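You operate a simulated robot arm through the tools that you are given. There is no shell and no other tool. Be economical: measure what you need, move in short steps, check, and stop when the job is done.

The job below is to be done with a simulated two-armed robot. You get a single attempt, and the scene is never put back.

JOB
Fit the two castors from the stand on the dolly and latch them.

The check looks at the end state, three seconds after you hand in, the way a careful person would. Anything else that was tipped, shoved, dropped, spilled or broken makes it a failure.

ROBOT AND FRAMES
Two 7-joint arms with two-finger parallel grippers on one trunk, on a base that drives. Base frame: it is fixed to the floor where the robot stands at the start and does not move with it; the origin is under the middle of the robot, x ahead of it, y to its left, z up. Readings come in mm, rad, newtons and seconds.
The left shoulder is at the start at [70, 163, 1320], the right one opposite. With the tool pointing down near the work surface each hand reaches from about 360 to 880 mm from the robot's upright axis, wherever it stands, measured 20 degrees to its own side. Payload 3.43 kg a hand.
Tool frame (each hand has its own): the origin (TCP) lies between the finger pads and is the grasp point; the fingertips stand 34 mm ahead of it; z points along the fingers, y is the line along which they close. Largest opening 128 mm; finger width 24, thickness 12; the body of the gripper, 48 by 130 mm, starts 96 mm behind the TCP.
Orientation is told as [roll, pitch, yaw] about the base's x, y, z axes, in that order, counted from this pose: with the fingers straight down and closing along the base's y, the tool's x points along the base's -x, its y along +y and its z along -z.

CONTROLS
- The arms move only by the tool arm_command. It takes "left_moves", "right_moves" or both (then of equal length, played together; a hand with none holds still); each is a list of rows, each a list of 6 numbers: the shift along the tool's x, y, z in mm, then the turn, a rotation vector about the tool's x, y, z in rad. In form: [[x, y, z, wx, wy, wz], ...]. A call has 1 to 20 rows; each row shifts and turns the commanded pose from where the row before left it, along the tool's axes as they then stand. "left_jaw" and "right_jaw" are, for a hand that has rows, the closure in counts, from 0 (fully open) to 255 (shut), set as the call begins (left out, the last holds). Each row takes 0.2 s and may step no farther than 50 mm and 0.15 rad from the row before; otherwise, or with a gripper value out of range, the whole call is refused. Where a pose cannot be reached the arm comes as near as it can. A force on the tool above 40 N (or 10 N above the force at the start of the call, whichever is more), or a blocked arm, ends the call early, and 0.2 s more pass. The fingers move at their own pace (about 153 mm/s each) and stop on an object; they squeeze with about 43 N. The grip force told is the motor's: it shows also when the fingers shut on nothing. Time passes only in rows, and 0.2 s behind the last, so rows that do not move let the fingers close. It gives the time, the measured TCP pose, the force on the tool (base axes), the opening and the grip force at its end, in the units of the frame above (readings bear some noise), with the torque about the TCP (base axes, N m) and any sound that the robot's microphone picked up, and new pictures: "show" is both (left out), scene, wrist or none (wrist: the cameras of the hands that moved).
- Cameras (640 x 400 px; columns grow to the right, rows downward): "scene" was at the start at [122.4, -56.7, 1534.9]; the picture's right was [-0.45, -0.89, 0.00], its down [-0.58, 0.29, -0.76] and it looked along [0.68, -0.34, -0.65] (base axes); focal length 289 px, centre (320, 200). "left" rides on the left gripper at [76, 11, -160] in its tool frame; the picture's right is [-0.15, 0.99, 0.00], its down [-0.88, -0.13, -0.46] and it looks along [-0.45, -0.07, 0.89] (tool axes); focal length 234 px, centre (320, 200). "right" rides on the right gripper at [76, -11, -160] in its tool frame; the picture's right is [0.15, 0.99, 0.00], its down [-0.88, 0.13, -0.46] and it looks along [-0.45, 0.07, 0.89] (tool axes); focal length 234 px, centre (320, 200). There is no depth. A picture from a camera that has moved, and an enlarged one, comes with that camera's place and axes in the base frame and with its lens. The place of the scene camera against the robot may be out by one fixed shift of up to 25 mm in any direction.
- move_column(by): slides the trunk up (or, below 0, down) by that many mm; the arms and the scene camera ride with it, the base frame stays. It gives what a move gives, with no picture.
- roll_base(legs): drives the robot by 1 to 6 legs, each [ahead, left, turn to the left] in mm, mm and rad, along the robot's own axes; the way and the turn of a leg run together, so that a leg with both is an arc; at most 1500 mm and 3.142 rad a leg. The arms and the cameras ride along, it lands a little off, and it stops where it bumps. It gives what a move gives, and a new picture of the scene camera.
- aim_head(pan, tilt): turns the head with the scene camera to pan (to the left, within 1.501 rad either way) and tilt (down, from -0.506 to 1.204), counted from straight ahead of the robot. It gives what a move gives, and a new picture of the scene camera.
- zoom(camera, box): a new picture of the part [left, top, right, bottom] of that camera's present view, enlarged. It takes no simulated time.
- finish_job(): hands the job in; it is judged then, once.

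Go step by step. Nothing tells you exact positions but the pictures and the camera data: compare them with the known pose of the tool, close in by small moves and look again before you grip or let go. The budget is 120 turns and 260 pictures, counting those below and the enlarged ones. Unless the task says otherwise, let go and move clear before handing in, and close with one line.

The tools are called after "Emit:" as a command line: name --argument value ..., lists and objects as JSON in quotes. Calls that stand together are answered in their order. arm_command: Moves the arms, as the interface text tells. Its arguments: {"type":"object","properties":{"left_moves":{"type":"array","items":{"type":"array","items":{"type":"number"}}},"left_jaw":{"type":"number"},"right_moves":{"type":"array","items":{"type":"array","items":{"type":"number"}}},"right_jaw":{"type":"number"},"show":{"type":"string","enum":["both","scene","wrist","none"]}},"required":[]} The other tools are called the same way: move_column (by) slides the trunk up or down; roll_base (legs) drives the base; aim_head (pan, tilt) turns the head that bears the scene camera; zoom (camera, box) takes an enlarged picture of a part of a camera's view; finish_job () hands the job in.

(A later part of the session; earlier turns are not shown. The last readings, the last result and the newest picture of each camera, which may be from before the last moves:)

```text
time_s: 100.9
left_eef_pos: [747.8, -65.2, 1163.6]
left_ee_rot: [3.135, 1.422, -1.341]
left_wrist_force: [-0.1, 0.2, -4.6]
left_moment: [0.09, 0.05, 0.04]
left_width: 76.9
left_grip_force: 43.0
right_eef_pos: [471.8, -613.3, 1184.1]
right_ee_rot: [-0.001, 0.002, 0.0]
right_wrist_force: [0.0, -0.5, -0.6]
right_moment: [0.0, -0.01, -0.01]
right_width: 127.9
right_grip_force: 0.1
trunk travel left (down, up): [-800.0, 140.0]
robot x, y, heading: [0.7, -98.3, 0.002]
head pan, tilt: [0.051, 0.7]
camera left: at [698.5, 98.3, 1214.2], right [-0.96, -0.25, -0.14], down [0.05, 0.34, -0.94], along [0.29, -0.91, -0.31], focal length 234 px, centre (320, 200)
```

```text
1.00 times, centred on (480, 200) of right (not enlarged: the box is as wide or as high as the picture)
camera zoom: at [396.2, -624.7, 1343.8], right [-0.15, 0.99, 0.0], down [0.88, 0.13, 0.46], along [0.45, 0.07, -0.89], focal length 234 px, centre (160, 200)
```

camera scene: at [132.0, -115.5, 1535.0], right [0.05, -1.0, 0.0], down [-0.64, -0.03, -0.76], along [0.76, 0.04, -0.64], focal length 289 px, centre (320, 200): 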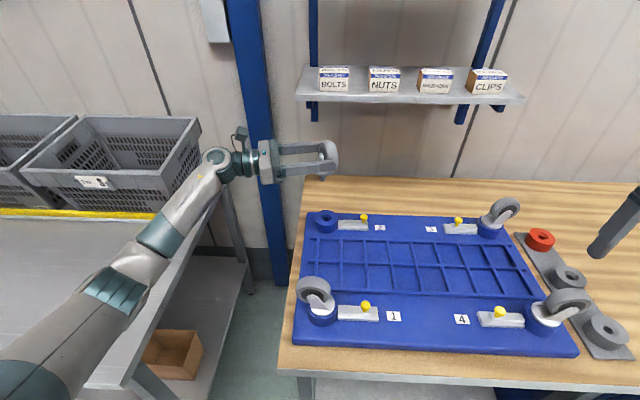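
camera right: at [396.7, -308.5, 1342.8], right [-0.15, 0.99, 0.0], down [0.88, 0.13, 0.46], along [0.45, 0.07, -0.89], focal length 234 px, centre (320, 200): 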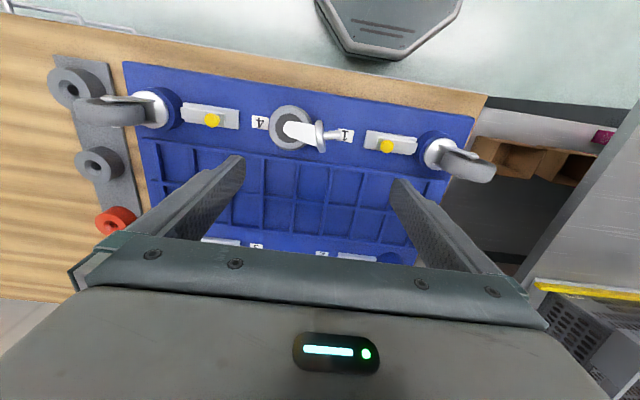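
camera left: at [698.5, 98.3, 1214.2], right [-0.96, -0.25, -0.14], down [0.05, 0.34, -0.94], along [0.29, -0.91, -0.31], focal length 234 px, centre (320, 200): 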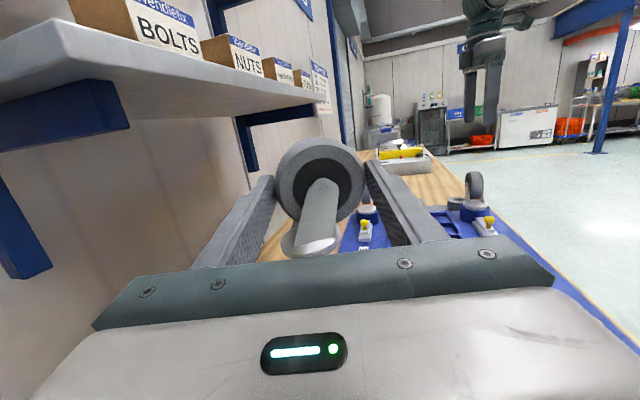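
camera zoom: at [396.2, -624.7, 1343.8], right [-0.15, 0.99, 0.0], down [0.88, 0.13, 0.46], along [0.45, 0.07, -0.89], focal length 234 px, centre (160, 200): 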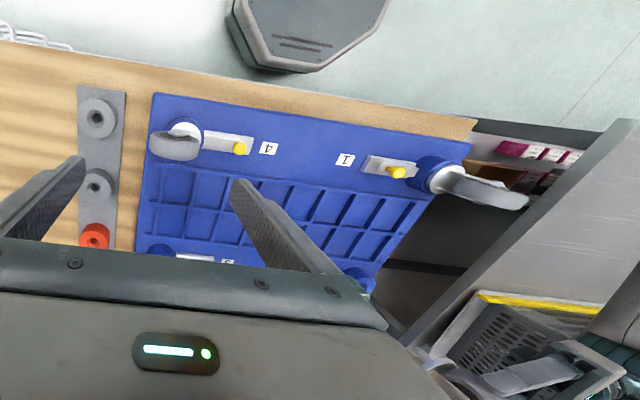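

Lean in y–z is now about zero. To check the other plane I'll use the right wrist camera as a side observer, moving the right hand to the middle and tilting it to look toward +y at boss 2.

Emit:
arm_command --right_moves '[[-21, 35.5, 18, 0, 0, 0], [-21, 35.5, 18, 0, 0, 0], [-21, 35.5, 18, 0, 0, 0], [-21, 35.5, 18, 0, 0, 0], [-21, 35.5, 18, 0, 0, 0], [-21, 35.5, 18, 0, 0, 0], [-21, 35.5, 18, 0, 0, 0], [-21, 35.5, 18, 0, 0, 0], [0, 0, 0, -0.14, 0, 0], [0, 0, 0, -0.14, 0, 0], [0, 0, 0, -0.14, 0, 0], [0, 0, 0, -0.14, 0, 0], [0, 0, 0, -0.14, 0, 0], [0, 0, 0, -0.14, 0, 0], [0, 0, 0, -0.14, 0, 0], [0, 0, 0, -0.12, 0, 0], [0, 0, 0, 0, 0, 0]]' --right_jaw 255 --show "wrist"

Emit:
zoom --camera "right" --box '[220, 60, 420, 240]'

```text
time_s: 104.5
left_eef_pos: [748.3, -63.9, 1163.2]
left_ee_rot: [3.131, 1.423, -1.345]
left_wrist_force: [-0.1, -0.6, -4.6]
left_moment: [0.07, 0.04, -0.02]
left_width: 77.2
left_grip_force: 42.7
right_eef_pos: [531.5, -311.3, 1190.7]
right_ee_rot: [1.078, 0.006, -0.012]
right_wrist_force: [0.2, 0.6, 0.8]
right_moment: [0.01, 0.04, 0.08]
right_width: 0.0
right_grip_force: 33.5
right hand out of reach, approached as far as the arm can: row 8, 13, 14, 15, 16
trunk travel left (down, up): [-800.0, 140.0]
robot x, y, heading: [1.5, -102.5, 0.002]
head pan, tilt: [0.051, 0.7]
camera right: at [453.3, -456.7, 1256.2], right [-0.13, 0.47, 0.87], down [0.88, -0.35, 0.32], along [0.46, 0.81, -0.36], focal length 234 px, centre (320, 200)
```

right: 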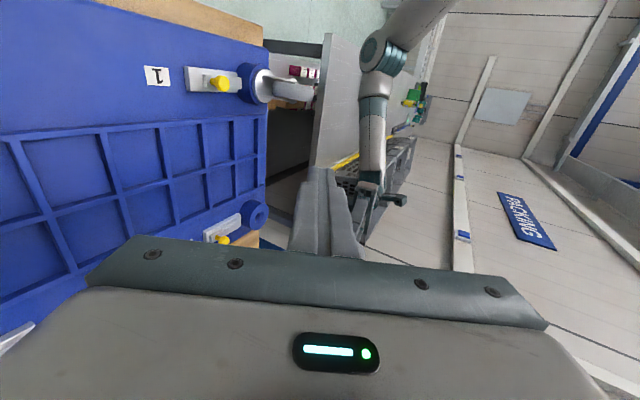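

```text
2.22 times, centred on (320, 150) of right
camera zoom: at [453.3, -456.7, 1256.2], right [-0.13, 0.47, 0.87], down [0.88, -0.35, 0.32], along [0.46, 0.81, -0.36], focal length 520 px, centre (320, 311)
```

zoom: 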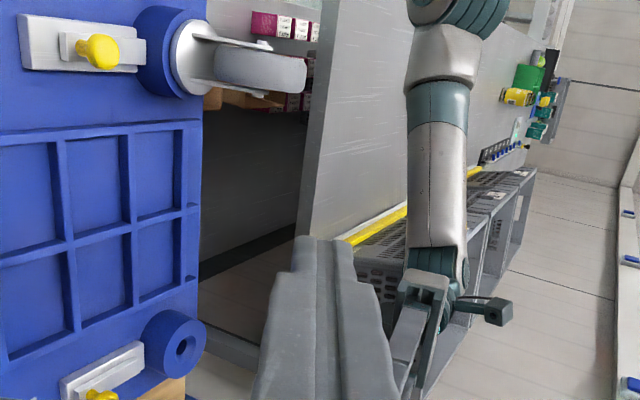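

The castor is hidden behind my own fingers at this height, but it will come into view as it drops. I'll lower the left hand 100 mm.

Emit:
arm_command --left_moves '[[-15, 0, -2.2, 0, 0, 0], [-20, 0, -3, 0, 0, 0], [-20, 0, -3, 0, 0, 0], [-20, 0, -3, 0, 0, 0], [-15, 0, -2.3, 0, 0, 0], [-9, 0, -1.4, 0, 0, 0], [0, 0, 0, 0, 0, 0]]' --show "wrist"

Emit:
zoom --camera "right" --box '[240, 150, 360, 250]'

Emit:
zoom --camera "scene" --box '[295, 160, 365, 240]'

```text
time_s: 106.1
left_eef_pos: [746.8, -64.0, 1063.4]
left_ee_rot: [3.134, 1.425, -1.342]
left_wrist_force: [-0.4, -0.3, -3.9]
left_moment: [0.09, 0.06, 0.01]
left_width: 77.2
left_grip_force: 42.8
right_eef_pos: [530.1, -312.6, 1191.0]
right_ee_rot: [1.08, 0.006, -0.012]
right_wrist_force: [-0.4, 1.1, 0.0]
right_moment: [0.04, 0.02, 0.01]
right_width: 0.1
right_grip_force: 32.7
trunk travel left (down, up): [-800.0, 140.0]
robot x, y, heading: [-1.7, -98.3, -0.003]
head pan, tilt: [0.051, 0.7]
camera left: at [698.2, 98.1, 1114.3], right [-0.96, -0.25, -0.14], down [0.05, 0.34, -0.94], along [0.29, -0.9, -0.32], focal length 234 px, centre (320, 200)
```

left: 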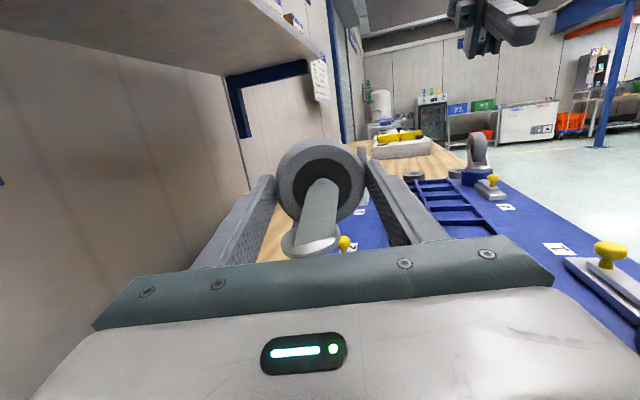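

```text
4.00 times, centred on (300, 200) of right
camera zoom: at [452.8, -457.1, 1256.1], right [-0.14, 0.47, 0.87], down [0.88, -0.35, 0.32], along [0.46, 0.81, -0.37], focal length 937 px, centre (400, 200)
```

zoom: 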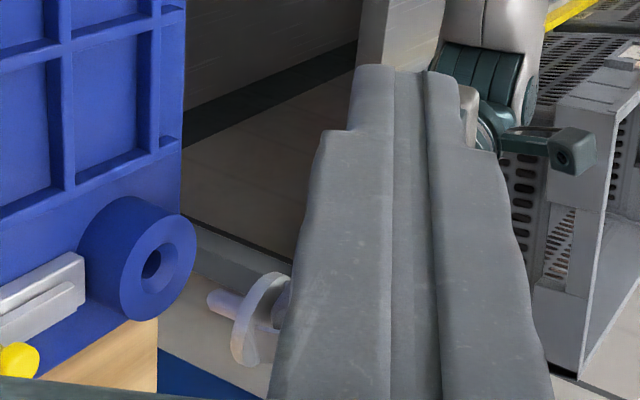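

```text
5.00 times, centred on (330, 200) of scene
camera zoom: at [132.2, -115.4, 1535.0], right [0.05, -1.0, 0.0], down [-0.64, -0.03, -0.76], along [0.76, 0.04, -0.64], focal length 1444 px, centre (270, 200)
```

zoom: 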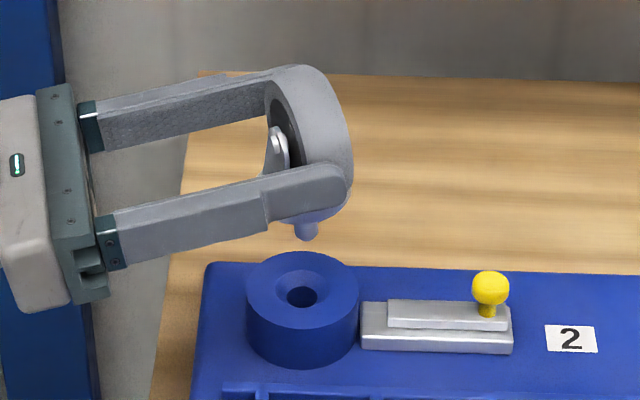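

The stem is close to vertical and the tip is about 43 mm above boss 2, needing roughly -3.5 mm in x and +1.5 mm in y. I'll correct, lower 28 mm and look again.

Emit:
arm_command --left_moves '[[0.3, 3, -2.2, 0, 0, 0], [-14, 0, -2.1, 0, 0, 0], [-14, 0, -2.1, 0, 0, 0], [0, 0, 0, 0, 0, 0]]' --show "none"

Emit:
zoom --camera "right" --box '[250, 190, 310, 240]'

Emit:
zoom --camera "scene" --box '[310, 190, 350, 225]'

```text
time_s: 107.1
left_eef_pos: [745.2, -64.3, 1037.4]
left_ee_rot: [3.136, 1.423, -1.338]
left_wrist_force: [-1.0, 0.4, -4.7]
left_moment: [0.09, 0.03, 0.0]
left_width: 77.0
left_grip_force: 43.0
right_eef_pos: [529.8, -312.6, 1189.8]
right_ee_rot: [1.079, 0.005, -0.012]
right_wrist_force: [-0.2, -0.1, -0.5]
right_moment: [0.03, 0.01, 0.02]
right_width: 0.0
right_grip_force: 33.5
trunk travel left (down, up): [-800.0, 140.0]
robot x, y, heading: [-0.9, -99.4, 0.0]
head pan, tilt: [0.051, 0.7]
```

```text
8.00 times, centred on (280, 215) of right
camera zoom: at [452.5, -457.0, 1256.3], right [-0.14, 0.47, 0.87], down [0.88, -0.35, 0.32], along [0.46, 0.81, -0.37], focal length 1873 px, centre (640, 80)
```

zoom: 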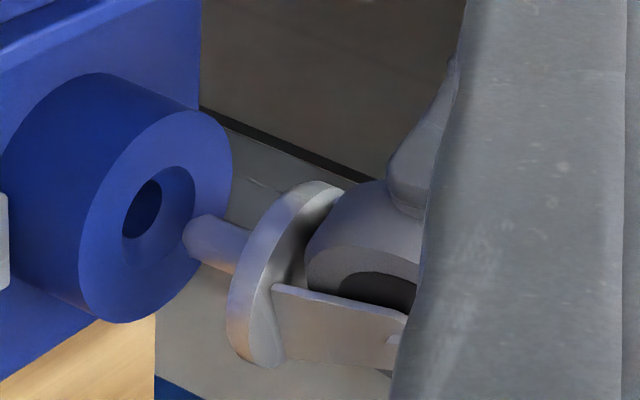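

```text
11.43 times, centred on (330, 208) of scene
camera zoom: at [131.9, -115.3, 1535.0], right [0.05, -1.0, 0.0], down [-0.64, -0.03, -0.76], along [0.76, 0.04, -0.64], focal length 3301 px, centre (206, 114)
```

zoom: 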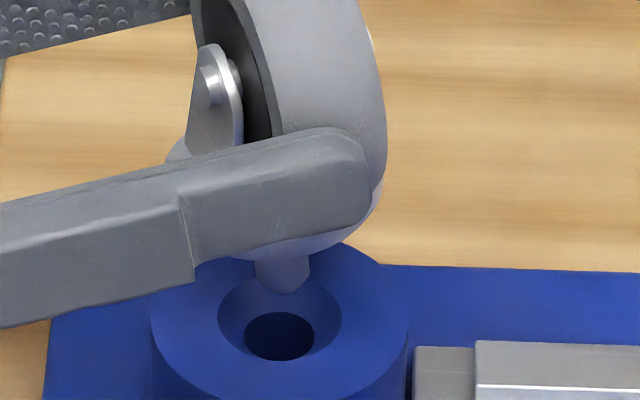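

Both views show the tip centred over the hole within about 1 mm and nearly vertical. I'll lower in small steps.

Emit:
arm_command --left_moves '[[-5, 0, -0.75, 0, 0, 0], [-5, 0, -0.75, 0, 0, 0], [-4, 0, -0.6, 0, 0, 0], [-3, 0, -0.45, 0, 0, 0], [-3, 0, -0.45, 0, 0, 0], [-3, 0, -0.45, 0, 0, 0], [-3, 0, -0.45, 0, 0, 0], [0, 0, 0, 0, 0, 0]]' --show "none"

Emit:
zoom --camera "right" --box '[250, 190, 310, 240]'

Emit:
zoom --camera "scene" --box '[310, 190, 350, 225]'

```text
time_s: 108.9
left_eef_pos: [743.4, -62.5, 1009.9]
left_ee_rot: [3.134, 1.424, -1.343]
left_wrist_force: [0.7, 0.3, -5.4]
left_moment: [0.09, 0.03, -0.02]
left_width: 77.0
left_grip_force: 43.5
right_eef_pos: [529.7, -311.9, 1190.1]
right_ee_rot: [1.078, 0.007, -0.012]
right_wrist_force: [-0.2, 0.0, 0.0]
right_moment: [-0.01, -0.01, 0.01]
right_width: 0.1
right_grip_force: 33.6
trunk travel left (down, up): [-800.0, 140.0]
robot x, y, heading: [2.8, -100.5, 0.0]
head pan, tilt: [0.051, 0.7]
```

```text
8.00 times, centred on (280, 215) of right
camera zoom: at [452.8, -457.1, 1256.2], right [-0.14, 0.47, 0.87], down [0.88, -0.35, 0.32], along [0.46, 0.81, -0.37], focal length 1873 px, centre (640, 80)
```

zoom: 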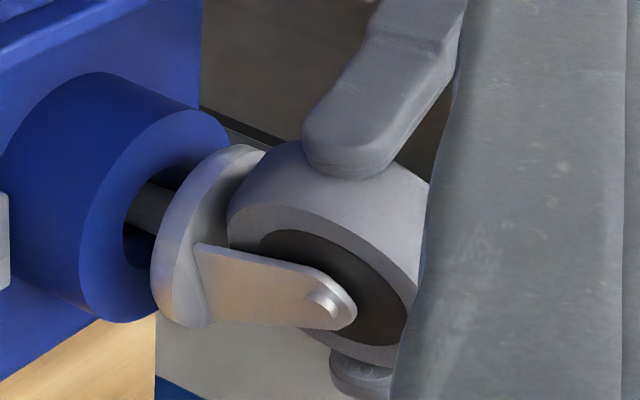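

```text
11.43 times, centred on (330, 208) of scene
camera zoom: at [132.2, -115.4, 1535.0], right [0.05, -1.0, 0.0], down [-0.64, -0.03, -0.76], along [0.76, 0.04, -0.64], focal length 3301 px, centre (206, 114)
```

zoom: 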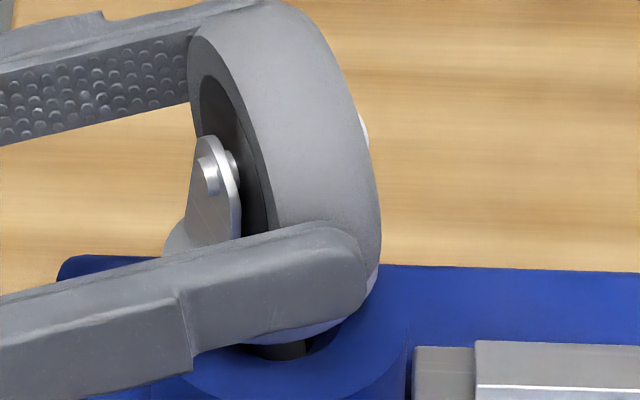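

The stem is going straight into the bore with no force. I'll continue down.

Emit:
arm_command --left_moves '[[-3, 0, -0.4, 0, 0, 0], [-3, 0, -0.4, 0, 0, 0], [-3, 0, -0.4, 0, 0, 0], [-2, 0, -0.3, 0, 0, 0], [-2, 0, -0.3, 0, 0, 0], [-2, 0, -0.3, 0, 0, 0], [-2, 0, -0.3, 0, 0, 0], [-2, 0, -0.3, 0, 0, 0], [0, 0, 0, 0, 0, 0]]' --show "none"

Emit:
zoom --camera "right" --box '[250, 190, 310, 240]'

Emit:
zoom --camera "scene" --box '[310, 190, 350, 225]'

```text
time_s: 110.9
left_eef_pos: [742.1, -63.1, 996.3]
left_ee_rot: [-3.103, 1.419, -1.296]
left_wrist_force: [5.0, -1.8, 26.8]
left_moment: [0.12, -1.23, 0.05]
left_width: 77.3
left_grip_force: 43.3
right_eef_pos: [527.3, -312.6, 1191.6]
right_ee_rot: [1.078, 0.004, -0.012]
right_wrist_force: [-0.3, 1.1, 0.2]
right_moment: [0.02, 0.01, -0.02]
right_width: 0.0
right_grip_force: 33.4
trunk travel left (down, up): [-800.0, 140.0]
robot x, y, heading: [2.3, -100.8, -0.0]
head pan, tilt: [0.051, 0.7]
```

```text
8.00 times, centred on (280, 215) of right
camera zoom: at [449.7, -457.7, 1257.5], right [-0.14, 0.47, 0.87], down [0.88, -0.35, 0.33], along [0.46, 0.81, -0.36], focal length 1873 px, centre (640, 80)
```

zoom: 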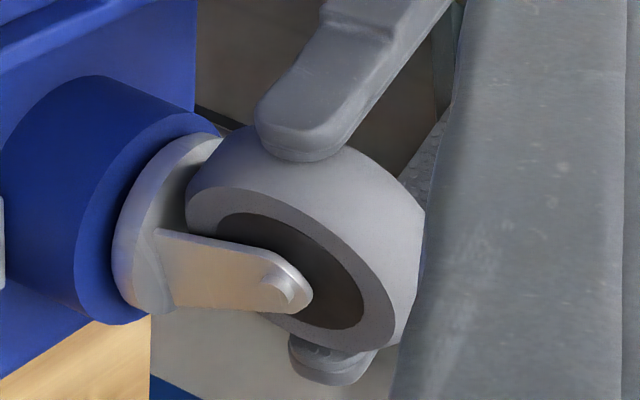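

```text
11.43 times, centred on (330, 208) of scene
camera zoom: at [128.4, -116.0, 1535.7], right [0.05, -1.0, 0.0], down [-0.64, -0.03, -0.77], along [0.77, 0.04, -0.64], focal length 3301 px, centre (206, 114)
```

zoom: 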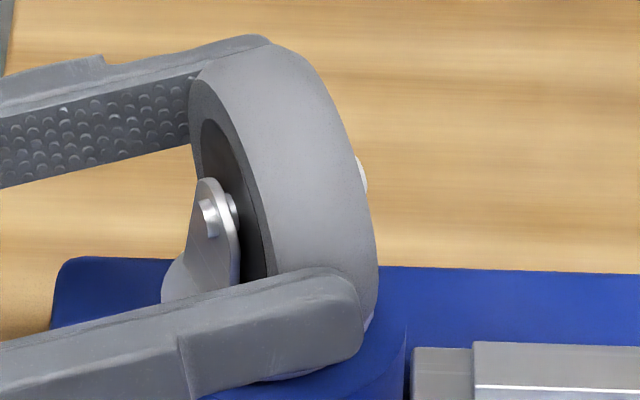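

Seated with 27 N reaction. I'll unload slightly, open the left fingers and back out along the finger axis.

Emit:
arm_command --left_moves '[[1.5, 0, 0.2, 0, 0, 0], [0, 0, 0, 0, 0, 0]]' --show "none"

Emit:
arm_command --left_moves '[[0, 0, 0, 0, 0, 0], [0, 0, 0, 0, 0, 0], [0, 0, -5, 0, 0, 0], [4.5, 0, -30, 0, 0, 0], [6, 0, -40, 0, 0, 0], [6, 0, -40, 0, 0, 0], [0, 0, 0, 0, 0, 0]]' --left_jaw 60 --show "scene"

Emit:
zoom --camera "right" --box '[250, 190, 310, 240]'

Emit:
zoom --camera "scene" --box '[300, 180, 370, 240]'

```text
time_s: 111.5
left_eef_pos: [739.9, -63.7, 994.7]
left_ee_rot: [-3.119, 1.423, -1.314]
left_wrist_force: [2.6, -3.6, 25.2]
left_moment: [0.11, -1.06, -0.1]
left_width: 77.1
left_grip_force: 42.8
right_eef_pos: [525.8, -313.2, 1192.1]
right_ee_rot: [1.078, 0.004, -0.012]
right_wrist_force: [-0.1, 0.1, 0.5]
right_moment: [-0.02, -0.01, 0.02]
right_width: 0.0
right_grip_force: 33.5
trunk travel left (down, up): [-800.0, 140.0]
robot x, y, heading: [-0.8, -100.9, -0.004]
head pan, tilt: [0.051, 0.7]
```

```text
time_s: 113.1
left_eef_pos: [715.9, 51.4, 990.6]
left_ee_rot: [3.138, 1.424, -1.339]
left_wrist_force: [0.3, 0.2, 0.6]
left_moment: [-0.06, -0.03, -0.01]
left_width: 97.8
left_grip_force: 0.0
right_eef_pos: [528.9, -313.3, 1191.6]
right_ee_rot: [1.079, 0.008, -0.012]
right_wrist_force: [-0.7, 0.2, -0.2]
right_moment: [0.02, 0.0, -0.02]
right_width: 0.2
right_grip_force: 33.1
trunk travel left (down, up): [-800.0, 140.0]
robot x, y, heading: [-2.5, -100.4, 0.001]
head pan, tilt: [0.051, 0.7]
camera scene: at [131.6, -116.2, 1535.1], right [0.05, -1.0, 0.0], down [-0.64, -0.03, -0.76], along [0.76, 0.04, -0.64], focal length 289 px, centre (320, 200)
```

scene: 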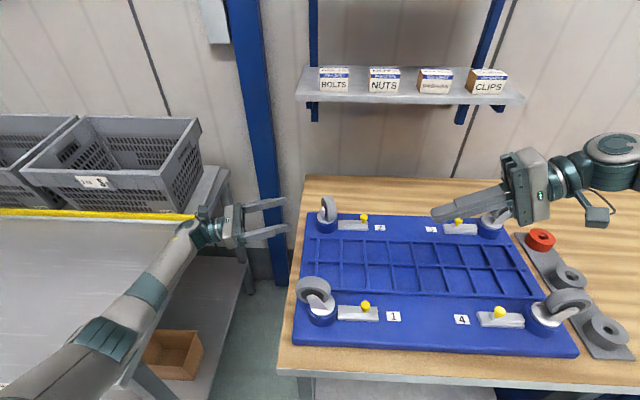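

```text
8.00 times, centred on (280, 215) of right
camera zoom: at [452.2, -457.8, 1256.1], right [-0.14, 0.47, 0.87], down [0.88, -0.35, 0.32], along [0.46, 0.81, -0.36], focal length 1873 px, centre (640, 80)
```

zoom: 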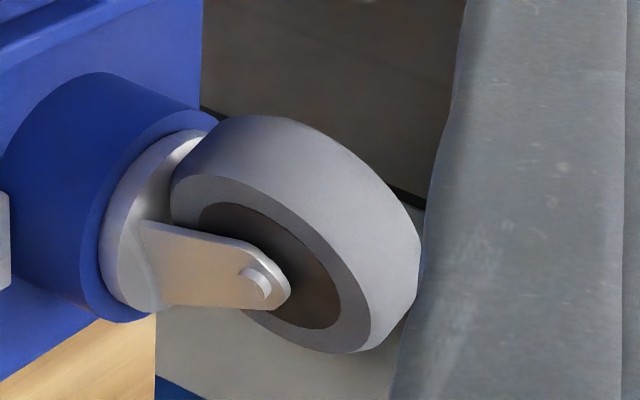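

```text
6.67 times, centred on (335, 210) of scene
camera zoom: at [131.6, -116.2, 1535.1], right [0.05, -1.0, 0.0], down [-0.64, -0.03, -0.76], along [0.76, 0.04, -0.64], focal length 1926 px, centre (220, 133)
```

zoom: 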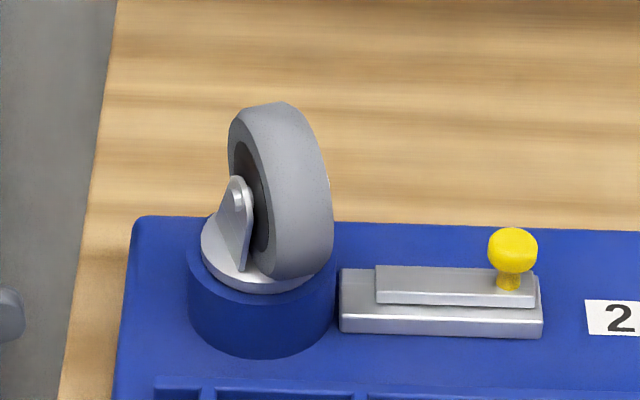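

Castor 2 is fully in and sitting flush. Next, latch 2: knob near (765,-198,947) needs pushing about 20 mm toward +y. I'll bring the right hand back to vertical and over to the -y side of that knob.

Emit:
arm_command --right_moves '[[0, 0, 0, 0.135, 0, 0], [0, 0, 0, 0.135, 0, 0], [0, 0, 0, 0.135, 0, 0], [0, 0, 0, 0.135, 0, 0], [0, 0, 0, 0.135, 0, 0], [0, 0, 0, 0.135, 0, 0], [0, 0, 0, 0.135, 0, 0], [0, 0, 0, 0.135, 0, 0], [0, 0, 0, 0, 0, 0]]' --show "none"

Emit:
arm_command --right_moves '[[-40, 12, 0, 0, 0, 0], [-40, 12, 0, 0, 0, 0], [-40, 12, 0, 0, 0, 0], [-40, 12, 0, 0, 0, 0], [-40, 12, 0, 0, 0, 0], [-34, 10, 0, 0, 0, 0], [0, 0, 0, 0, 0, 0]]' --show "both"

```text
time_s: 115.1
left_eef_pos: [713.0, 51.1, 991.1]
left_ee_rot: [-3.141, 1.424, -1.336]
left_wrist_force: [0.6, -0.4, -0.2]
left_moment: [0.03, 0.02, 0.03]
left_width: 97.9
left_grip_force: 0.1
right_eef_pos: [529.6, -313.3, 1190.7]
right_ee_rot: [0.019, -0.002, 0.0]
right_wrist_force: [0.6, -0.4, 0.9]
right_moment: [0.01, 0.02, 0.02]
right_width: 0.2
right_grip_force: 32.9
trunk travel left (down, up): [-800.0, 140.0]
robot x, y, heading: [-1.3, -104.2, 0.0]
head pan, tilt: [0.051, 0.7]
```

```text
time_s: 116.7
left_eef_pos: [713.9, 52.0, 991.7]
left_ee_rot: [3.139, 1.422, -1.335]
left_wrist_force: [0.1, -0.3, 1.4]
left_moment: [0.0, 0.03, 0.02]
left_width: 98.0
left_grip_force: 0.0
right_eef_pos: [668.2, -318.8, 1199.7]
right_ee_rot: [0.021, -0.002, 0.002]
right_wrist_force: [-0.1, 0.3, 0.1]
right_moment: [-0.04, -0.04, -0.01]
right_width: 0.0
right_grip_force: 32.9
right hand out of reach, approached as far as the arm can: row 3, 4, 5, 6
trunk travel left (down, up): [-800.0, 140.0]
robot x, y, heading: [1.6, -100.5, -0.001]
head pan, tilt: [0.051, 0.7]
camera scene: at [131.2, -115.1, 1535.1], right [0.05, -1.0, 0.0], down [-0.64, -0.03, -0.76], along [0.76, 0.04, -0.64], focal length 289 px, centre (320, 200)
camera right: at [591.2, -332.6, 1358.3], right [-0.15, 0.99, 0.02], down [0.88, 0.12, 0.46], along [0.45, 0.09, -0.89], focal length 234 px, centre (320, 200)
```

scene: 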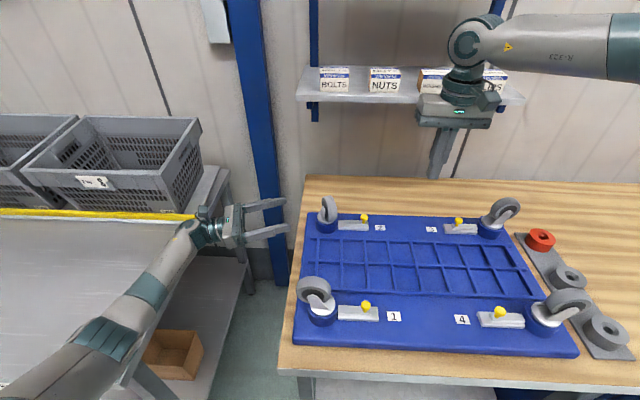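
right: 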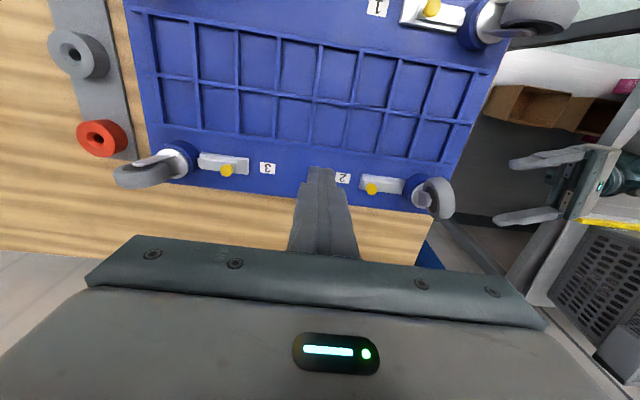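

At this height the reach is short; I'll come down first (over the clear grid) and then forward.

Emit:
arm_command --right_moves '[[0, 0, 40, 0.02, 0, 0], [0, 0, 40, 0, 0, 0], [0, 0, 40, 0, 0, 0], [0, 0, 40, 0, 0, 0], [0, 0, 0, 0, 0, 0]]' --show "none"

Emit:
arm_command --right_moves '[[0, 0, 0, 0, 0, 0]]' --show "wrist"

```text
time_s: 117.9
left_eef_pos: [714.9, 51.5, 992.9]
left_ee_rot: [3.139, 1.423, -1.336]
left_wrist_force: [0.0, -1.0, 0.8]
left_moment: [-0.01, 0.01, 0.0]
left_width: 98.0
left_grip_force: 0.1
right_eef_pos: [633.5, -347.6, 1054.4]
right_ee_rot: [0.003, -0.003, -0.003]
right_wrist_force: [0.3, -0.2, -0.2]
right_moment: [0.0, 0.02, -0.02]
right_width: 0.0
right_grip_force: 32.8
right hand out of reach, approached as far as the arm can: row 1, 2, 3, 4
trunk travel left (down, up): [-800.0, 140.0]
robot x, y, heading: [-1.3, -99.9, -0.004]
head pan, tilt: [0.051, 0.7]
```

```text
time_s: 118.3
left_eef_pos: [715.9, 52.6, 991.6]
left_ee_rot: [3.137, 1.424, -1.338]
left_wrist_force: [0.1, -0.7, -0.1]
left_moment: [0.02, 0.0, -0.01]
left_width: 98.0
left_grip_force: 0.2
right_eef_pos: [635.1, -348.3, 1053.8]
right_ee_rot: [0.003, -0.003, 0.0]
right_wrist_force: [-0.4, 0.4, -0.1]
right_moment: [-0.02, 0.04, 0.02]
right_width: 0.1
right_grip_force: 33.4
trunk travel left (down, up): [-800.0, 140.0]
robot x, y, heading: [1.5, -103.0, 0.002]
head pan, tilt: [0.051, 0.7]
camera right: at [558.0, -358.8, 1213.1], right [-0.15, 0.99, 0.0], down [0.88, 0.13, 0.46], along [0.45, 0.07, -0.89], focal length 234 px, centre (320, 200)
```

right: 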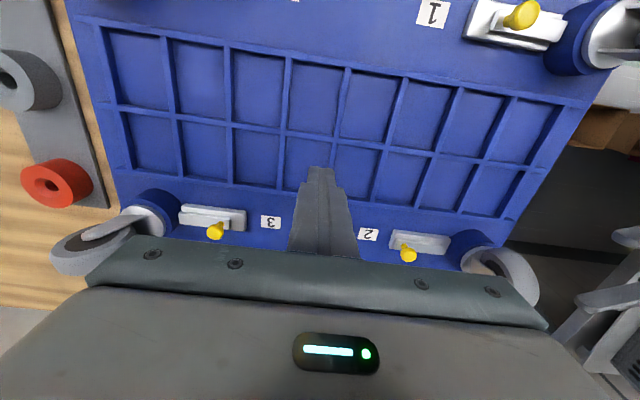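

The right arm's joint configuration is limiting it. I'll reset: fold the left hand up and back to vertical, and bring the right arm back to its start-like posture.

Emit:
arm_command --left_moves '[[40, 0, 0, 0, 0, 0], [40, 0, 0, 0, 0, 0], [40, 0, 0, 0, 0, 0], [40, 0, 0, 0, 0, 0], [40, 0, 0, 0, 0, 0], [0, 0, 0, 0, -0.132, 0], [0, 0, 0, 0, -0.132, 0], [0, 0, 0, 0, -0.132, 0], [0, 0, 0, 0, -0.132, 0], [0, 0, 0, 0, -0.132, 0], [0, 0, 0, 0, -0.132, 0], [0, 0, 0, 0, -0.132, 0], [0, 0, 0, 0, -0.132, 0], [0, 0, 0, 0, -0.132, 0], [0, 0, 0, 0, -0.132, 0], [0, 0, 0, 0, -0.132, 0], [0, 0, 0, 0, -0.132, 0], [0, 0, 0, 0, -0.132, 0], [0, 0, 0, 0, 0, 0]]' --right_moves '[[0, 0, -37, 0, 0, 0], [0, 0, -37, 0, 0, 0], [0, 0, -37, 0, 0, 0], [0, 0, -37, 0, 0, 0], [36, -30, 0, 0, 0, 0], [36, -30, 0, 0, 0, 0], [36, -30, 0, 0, 0, 0], [36, -30, 0, 0, 0, 0], [36, -30, 0, 0, 0, 0], [36, -30, 0, 0, 0, 0], [36, -30, 0, 0, 0, 0], [0, 0, -40, 0, 0, 0], [0, 0, 0, 0, 0, 0], [0, 0, 0, 0, 0, 0], [0, 0, 0, 0, 0, 0], [0, 0, 0, 0, 0, 0], [0, 0, 0, 0, 0, 0], [0, 0, 0, 0, 0, 0], [0, 0, 0, 0, 0, 0]]' --show "scene"

```text
time_s: 122.3
left_eef_pos: [709.2, 79.8, 1189.1]
left_ee_rot: [0.001, 0.002, 1.808]
left_wrist_force: [0.2, 0.0, 0.0]
left_moment: [-0.01, 0.01, 0.03]
left_width: 97.8
left_grip_force: 0.0
right_eef_pos: [383.1, -556.5, 1244.1]
right_ee_rot: [-0.003, 0.0, 0.0]
right_wrist_force: [-0.1, 0.2, -0.3]
right_moment: [0.01, -0.02, 0.03]
right_width: 0.1
right_grip_force: 33.1
trunk travel left (down, up): [-800.0, 140.0]
robot x, y, heading: [0.3, -98.8, -0.004]
head pan, tilt: [0.051, 0.7]
camera scene: at [131.3, -114.6, 1535.1], right [0.05, -1.0, 0.0], down [-0.64, -0.03, -0.76], along [0.76, 0.04, -0.64], focal length 289 px, centre (320, 200)
```

scene: 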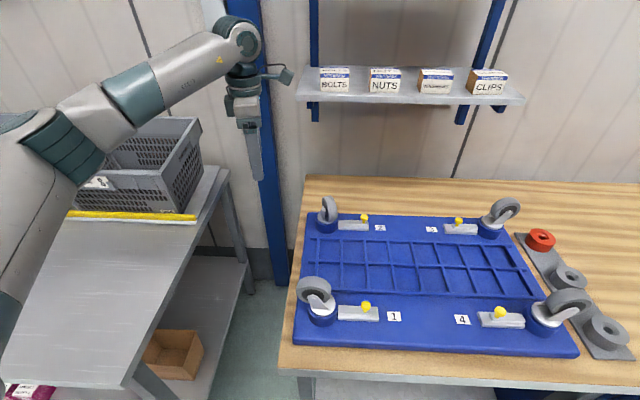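

The left arm is well placed for latch 2. I'll drive 150 mm right, turn the left hand back to yaw 0 with fingers closed, and move it over the -y side of knob 2.

Emit:
roll_base --legs '[[0, -150, 0]]'

Emit:
arm_command --left_moves '[[0, 0, 0, 0, 0, 0.14], [0, 0, 0, 0, 0, 0.14], [0, 0, 0, 0, 0, 0.14], [0, 0, 0, 0, 0, 0.14], [0, 0, 0, 0, 0, 0.14], [0, 0, 0, 0, 0, 0.14], [0, 0, 0, 0, 0, 0.14], [0, 0, 0, 0, 0, 0.14], [0, 0, 0, 0, 0, 0.14], [0, 0, 0, 0, 0, 0.14], [0, 0, 0, 0, 0, 0.14], [0, 0, 0, 0, 0, 0.14], [0, 0, 0, 0, 0, 0.128], [0, -40, 0, 0, 0, 0], [0, -40, 0, 0, 0, 0], [0, -40, 0, 0, 0, 0], [0, -35, 20, 0, 0, 0], [0, 0, 40, 0, 0, 0], [0, 0, 40, 0, 0, 0], [0, 0, 0, 0, 0, 0]]' --left_jaw 255 --show "both"

```text
time_s: 123.6
left_eef_pos: [708.0, -69.0, 1188.8]
left_ee_rot: [0.001, 0.007, 1.808]
left_wrist_force: [0.5, -0.1, -1.7]
left_moment: [-0.03, 0.02, -0.03]
left_width: 97.9
left_grip_force: 0.1
right_eef_pos: [382.1, -702.3, 1243.5]
right_ee_rot: [-0.002, 0.0, 0.0]
right_wrist_force: [-0.7, 0.1, -0.6]
right_moment: [-0.04, 0.04, -0.02]
right_width: 0.0
right_grip_force: 33.0
trunk travel left (down, up): [-800.0, 140.0]
robot x, y, heading: [-1.8, -251.4, 0.001]
head pan, tilt: [0.051, 0.7]
camera scene: at [131.2, -262.5, 1535.1], right [0.05, -1.0, 0.0], down [-0.64, -0.03, -0.76], along [0.76, 0.04, -0.64], focal length 289 px, centre (320, 200)
```

scene: 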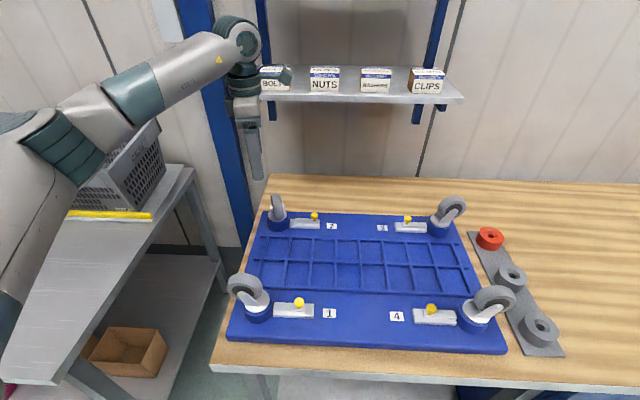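

```text
time_s: 127.8
left_eef_pos: [708.4, -228.2, 1088.9]
left_ee_rot: [-0.005, -0.003, 0.0]
left_wrist_force: [-0.5, -0.3, 0.0]
left_moment: [0.03, -0.02, 0.01]
left_width: 0.0
left_grip_force: 32.6
right_eef_pos: [381.6, -706.3, 1242.4]
right_ee_rot: [0.001, -0.002, -0.002]
right_wrist_force: [0.0, -0.7, 0.0]
right_moment: [0.0, 0.0, 0.01]
right_width: 0.1
right_grip_force: 33.4
trunk travel left (down, up): [-800.0, 140.0]
robot x, y, heading: [0.7, -249.1, -0.003]
head pan, tilt: [0.051, 0.7]
camera scene: at [130.8, -266.5, 1535.1], right [0.05, -1.0, 0.0], down [-0.64, -0.03, -0.77], along [0.76, 0.04, -0.64], focal length 289 px, centre (320, 200)
camera left: at [634.0, -216.5, 1248.5], right [0.15, 0.99, 0.0], down [0.88, -0.13, 0.46], along [0.45, -0.07, -0.89], focal length 234 px, centre (320, 200)
```

scene: 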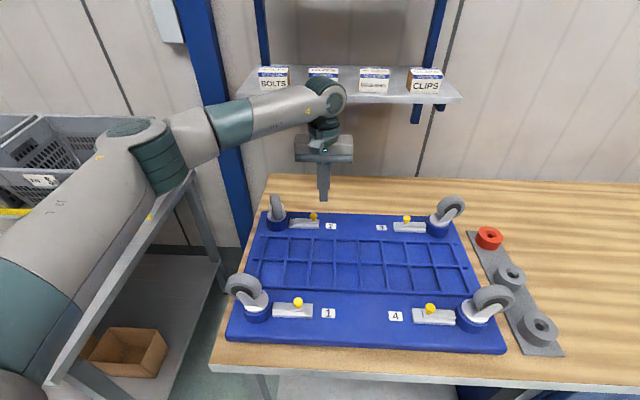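
left: 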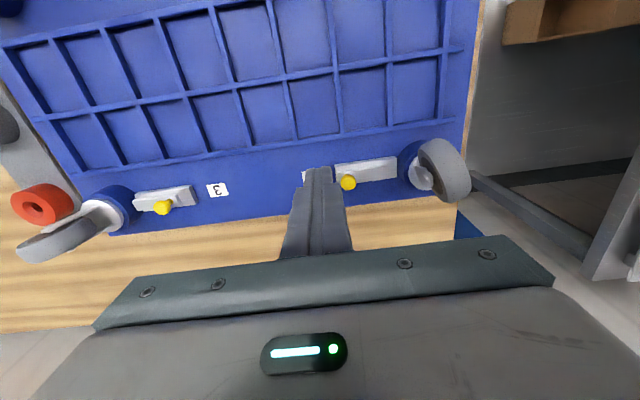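

Knob 2 is at (766,-198). I'll move forward to x=765, keeping y≈-229, and lower to knob height.

Emit:
arm_command --left_moves '[[-30, 0, 20, 0, 0, 0], [-27, -1, 25, 0, 0, 0], [0, 0, 30, 0, 0, 0], [0, 0, 25, 0, 0, 0], [0, 0, 20, 0, 0, 0], [0, 0, 0, 0, 0, 0]]' --show "wrist"

Emit:
zoom --camera "scene" --box '[260, 180, 350, 250]'

```text
time_s: 129.2
left_eef_pos: [765.2, -227.5, 970.3]
left_ee_rot: [-0.003, 0.001, 0.0]
left_wrist_force: [-0.7, -0.4, 0.0]
left_moment: [-0.01, -0.01, 0.05]
left_width: 0.0
left_grip_force: 32.7
right_eef_pos: [381.9, -704.4, 1242.1]
right_ee_rot: [-0.001, -0.001, 0.001]
right_wrist_force: [0.2, 0.2, 0.4]
right_moment: [0.01, -0.01, 0.04]
right_width: 0.2
right_grip_force: 32.8
trunk travel left (down, up): [-800.0, 140.0]
robot x, y, heading: [-1.0, -249.9, 0.003]
head pan, tilt: [0.051, 0.7]
camera left: at [691.2, -215.3, 1128.5], right [0.15, 0.99, 0.0], down [0.88, -0.13, 0.46], along [0.45, -0.07, -0.89], focal length 234 px, centre (320, 200)
```

left: 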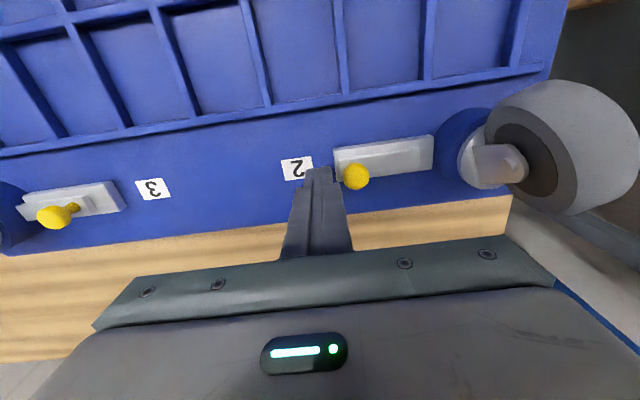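

```text
5.71 times, centred on (305, 215) of scene
camera zoom: at [130.8, -264.8, 1535.1], right [0.05, -1.0, 0.0], down [-0.64, -0.03, -0.76], along [0.76, 0.04, -0.64], focal length 1651 px, centre (406, 114)
```

zoom: 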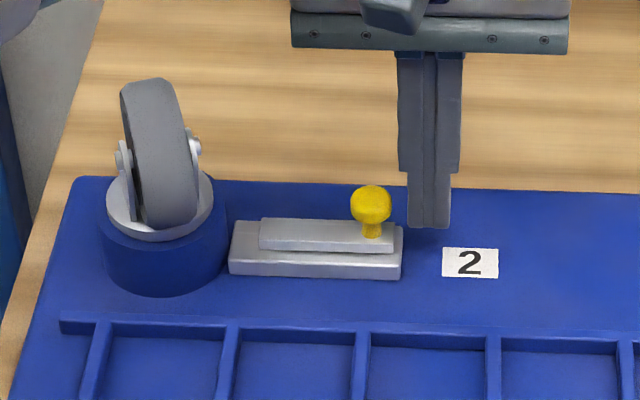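

Fingers are right beside the knob. I'll push toward boss 2.

Emit:
arm_command --left_moves '[[0, 5, 0, 0, 0, 0], [0, 4, 0, 0, 0, 0], [0, 3, 0, 0, 0, 0], [0, 3, 0, 0, 0, 0], [0, 3, 0, 0, 0, 0], [0, 3, 0, 0, 0, 0], [0, 2, 0, 0, 0, 0], [0, 2, 0, 0, 0, 0], [0, 2, 0, 0, 0, 0], [0, 2, 0, 0, 0, 0], [0, 2, 0, 0, 0, 0], [0, 2, 0, 0, 0, 0], [0, 0, 0, 0, 0, 0]]' --show "wrist"

Emit:
zoom --camera "scene" --box '[260, 180, 350, 250]'

```text
time_s: 132.0
left_eef_pos: [765.9, -201.5, 970.9]
left_ee_rot: [-0.004, 0.0, -0.002]
left_wrist_force: [1.5, -26.9, 0.2]
left_moment: [-0.68, -0.03, 0.01]
left_width: 0.0
left_grip_force: 33.5
right_eef_pos: [382.9, -710.6, 1241.2]
right_ee_rot: [0.003, 0.001, -0.001]
right_wrist_force: [0.4, -0.5, 0.3]
right_moment: [0.01, -0.05, 0.02]
right_width: 0.0
right_grip_force: 32.7
trunk travel left (down, up): [-800.0, 140.0]
robot x, y, heading: [1.0, -253.8, -0.009]
head pan, tilt: [0.051, 0.7]
camera left: at [691.3, -188.4, 1128.7], right [0.15, 0.99, 0.0], down [0.88, -0.13, 0.46], along [0.45, -0.07, -0.89], focal length 234 px, centre (320, 200)
```

left: 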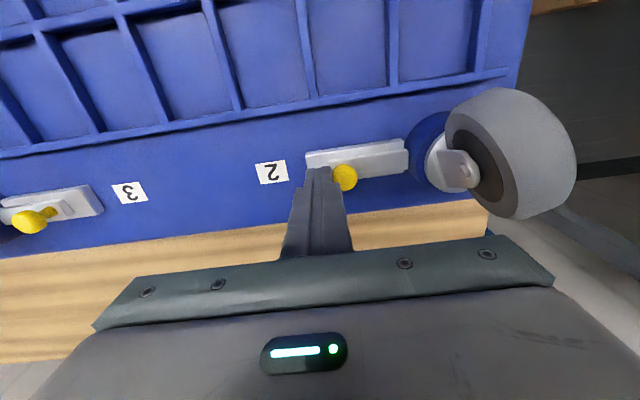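

```text
5.71 times, centred on (305, 215) of scene
camera zoom: at [131.5, -270.3, 1535.1], right [0.05, -1.0, 0.0], down [-0.64, -0.03, -0.76], along [0.76, 0.04, -0.64], focal length 1651 px, centre (406, 114)
```

zoom: 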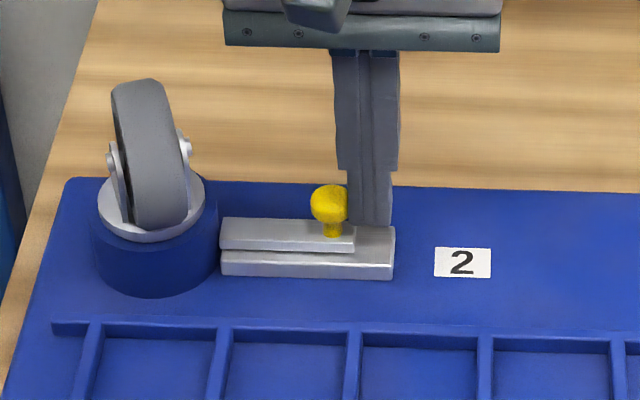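

The bolt is at its end with 27 N resistance. I'll give it a final nudge, then back off and inspect both sides.

Emit:
arm_command --left_moves '[[0, 1, 0, 0, 0, 0], [0, 1, 0, 0, 0, 0], [0, 0, 0, 0, 0, 0]]' --show "none"

Emit:
arm_command --left_moves '[[0, -15, 0, 0, 0, 0], [0, -15, 0, 0, 0, 0], [0, 0, -40, 0, 0, 0], [0, 0, -45, 0, 0, 0], [0, 0, -45, 0, 0, 0], [45, 0, -20, 0, 0, 0], [45, 0, 0, 0, 0, 0], [0, 0, 0, 0, 0, 0]]' --show "both"

Emit:
zoom --camera "scene" --box '[250, 180, 480, 250]'

Emit:
zoom --camera "left" --box '[300, 110, 500, 235]'

Emit:
zoom --camera "left" --box '[60, 110, 260, 235]'

```text
time_s: 132.8
left_eef_pos: [765.0, -200.0, 970.0]
left_ee_rot: [-0.004, -0.001, -0.007]
left_wrist_force: [1.8, -36.4, -0.8]
left_moment: [-0.98, -0.07, -0.02]
left_width: 0.2
left_grip_force: 32.9
right_eef_pos: [382.7, -710.3, 1240.9]
right_ee_rot: [0.003, 0.0, 0.001]
right_wrist_force: [-0.4, -0.3, 0.7]
right_moment: [0.0, 0.0, 0.0]
right_width: 0.1
right_grip_force: 33.1
trunk travel left (down, up): [-800.0, 140.0]
robot x, y, heading: [3.2, -251.3, 0.001]
head pan, tilt: [0.051, 0.7]
```

```text
time_s: 134.6
left_eef_pos: [677.8, -220.8, 1120.0]
left_ee_rot: [-0.003, 0.001, -0.001]
left_wrist_force: [0.4, -0.1, -0.9]
left_moment: [0.0, 0.01, 0.02]
left_width: 0.1
left_grip_force: 33.0
right_eef_pos: [382.1, -708.0, 1242.6]
right_ee_rot: [0.001, 0.0, 0.0]
right_wrist_force: [-0.2, -0.6, 0.6]
right_moment: [0.02, 0.01, -0.01]
right_width: 0.1
right_grip_force: 32.9
trunk travel left (down, up): [-800.0, 140.0]
robot x, y, heading: [-2.3, -250.3, -0.002]
head pan, tilt: [0.051, 0.7]
camera scene: at [132.3, -266.7, 1535.0], right [0.05, -1.0, 0.0], down [-0.64, -0.03, -0.76], along [0.76, 0.04, -0.64], focal length 289 px, centre (320, 200)
camera left: at [603.0, -208.8, 1278.5], right [0.15, 0.99, 0.0], down [0.88, -0.13, 0.46], along [0.45, -0.07, -0.89], focal length 234 px, centre (320, 200)
```

scene: 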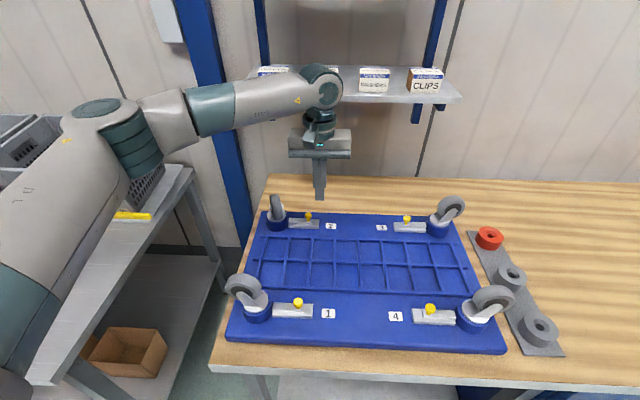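
left: 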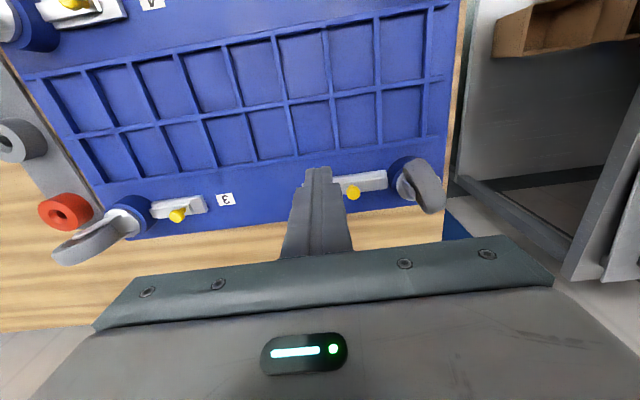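

```text
2.78 times, centred on (365, 215) of scene
camera zoom: at [132.3, -266.7, 1535.0], right [0.05, -1.0, 0.0], down [-0.64, -0.03, -0.76], along [0.76, 0.04, -0.64], focal length 804 px, centre (195, 158)
```

zoom: 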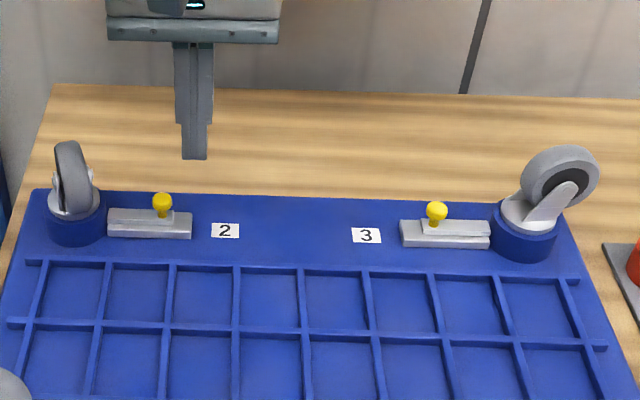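

```text
3.20 times, centred on (400, 172) of left
camera zoom: at [603.0, -208.8, 1278.5], right [0.15, 0.99, 0.0], down [0.88, -0.13, 0.46], along [0.45, -0.07, -0.89], focal length 749 px, centre (64, 288)
```

zoom: 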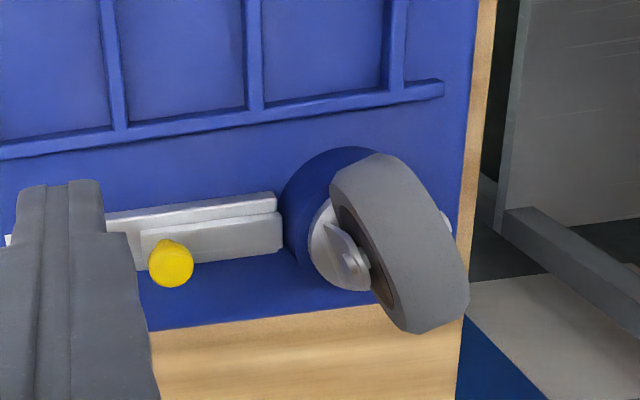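

```text
3.20 times, centred on (160, 172) of left
camera zoom: at [603.0, -208.8, 1278.5], right [0.15, 0.99, 0.0], down [0.88, -0.13, 0.46], along [0.45, -0.07, -0.89], focal length 749 px, centre (832, 288)
```

zoom: 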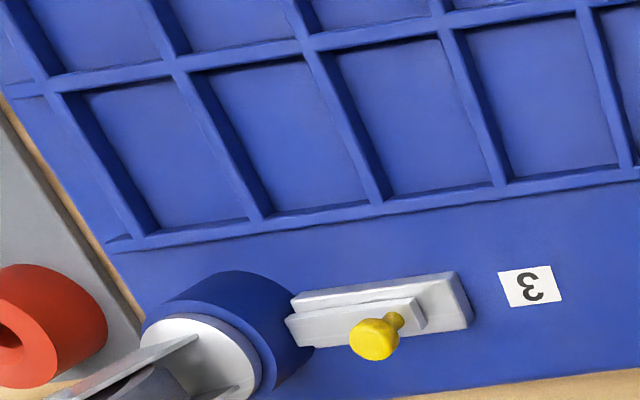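

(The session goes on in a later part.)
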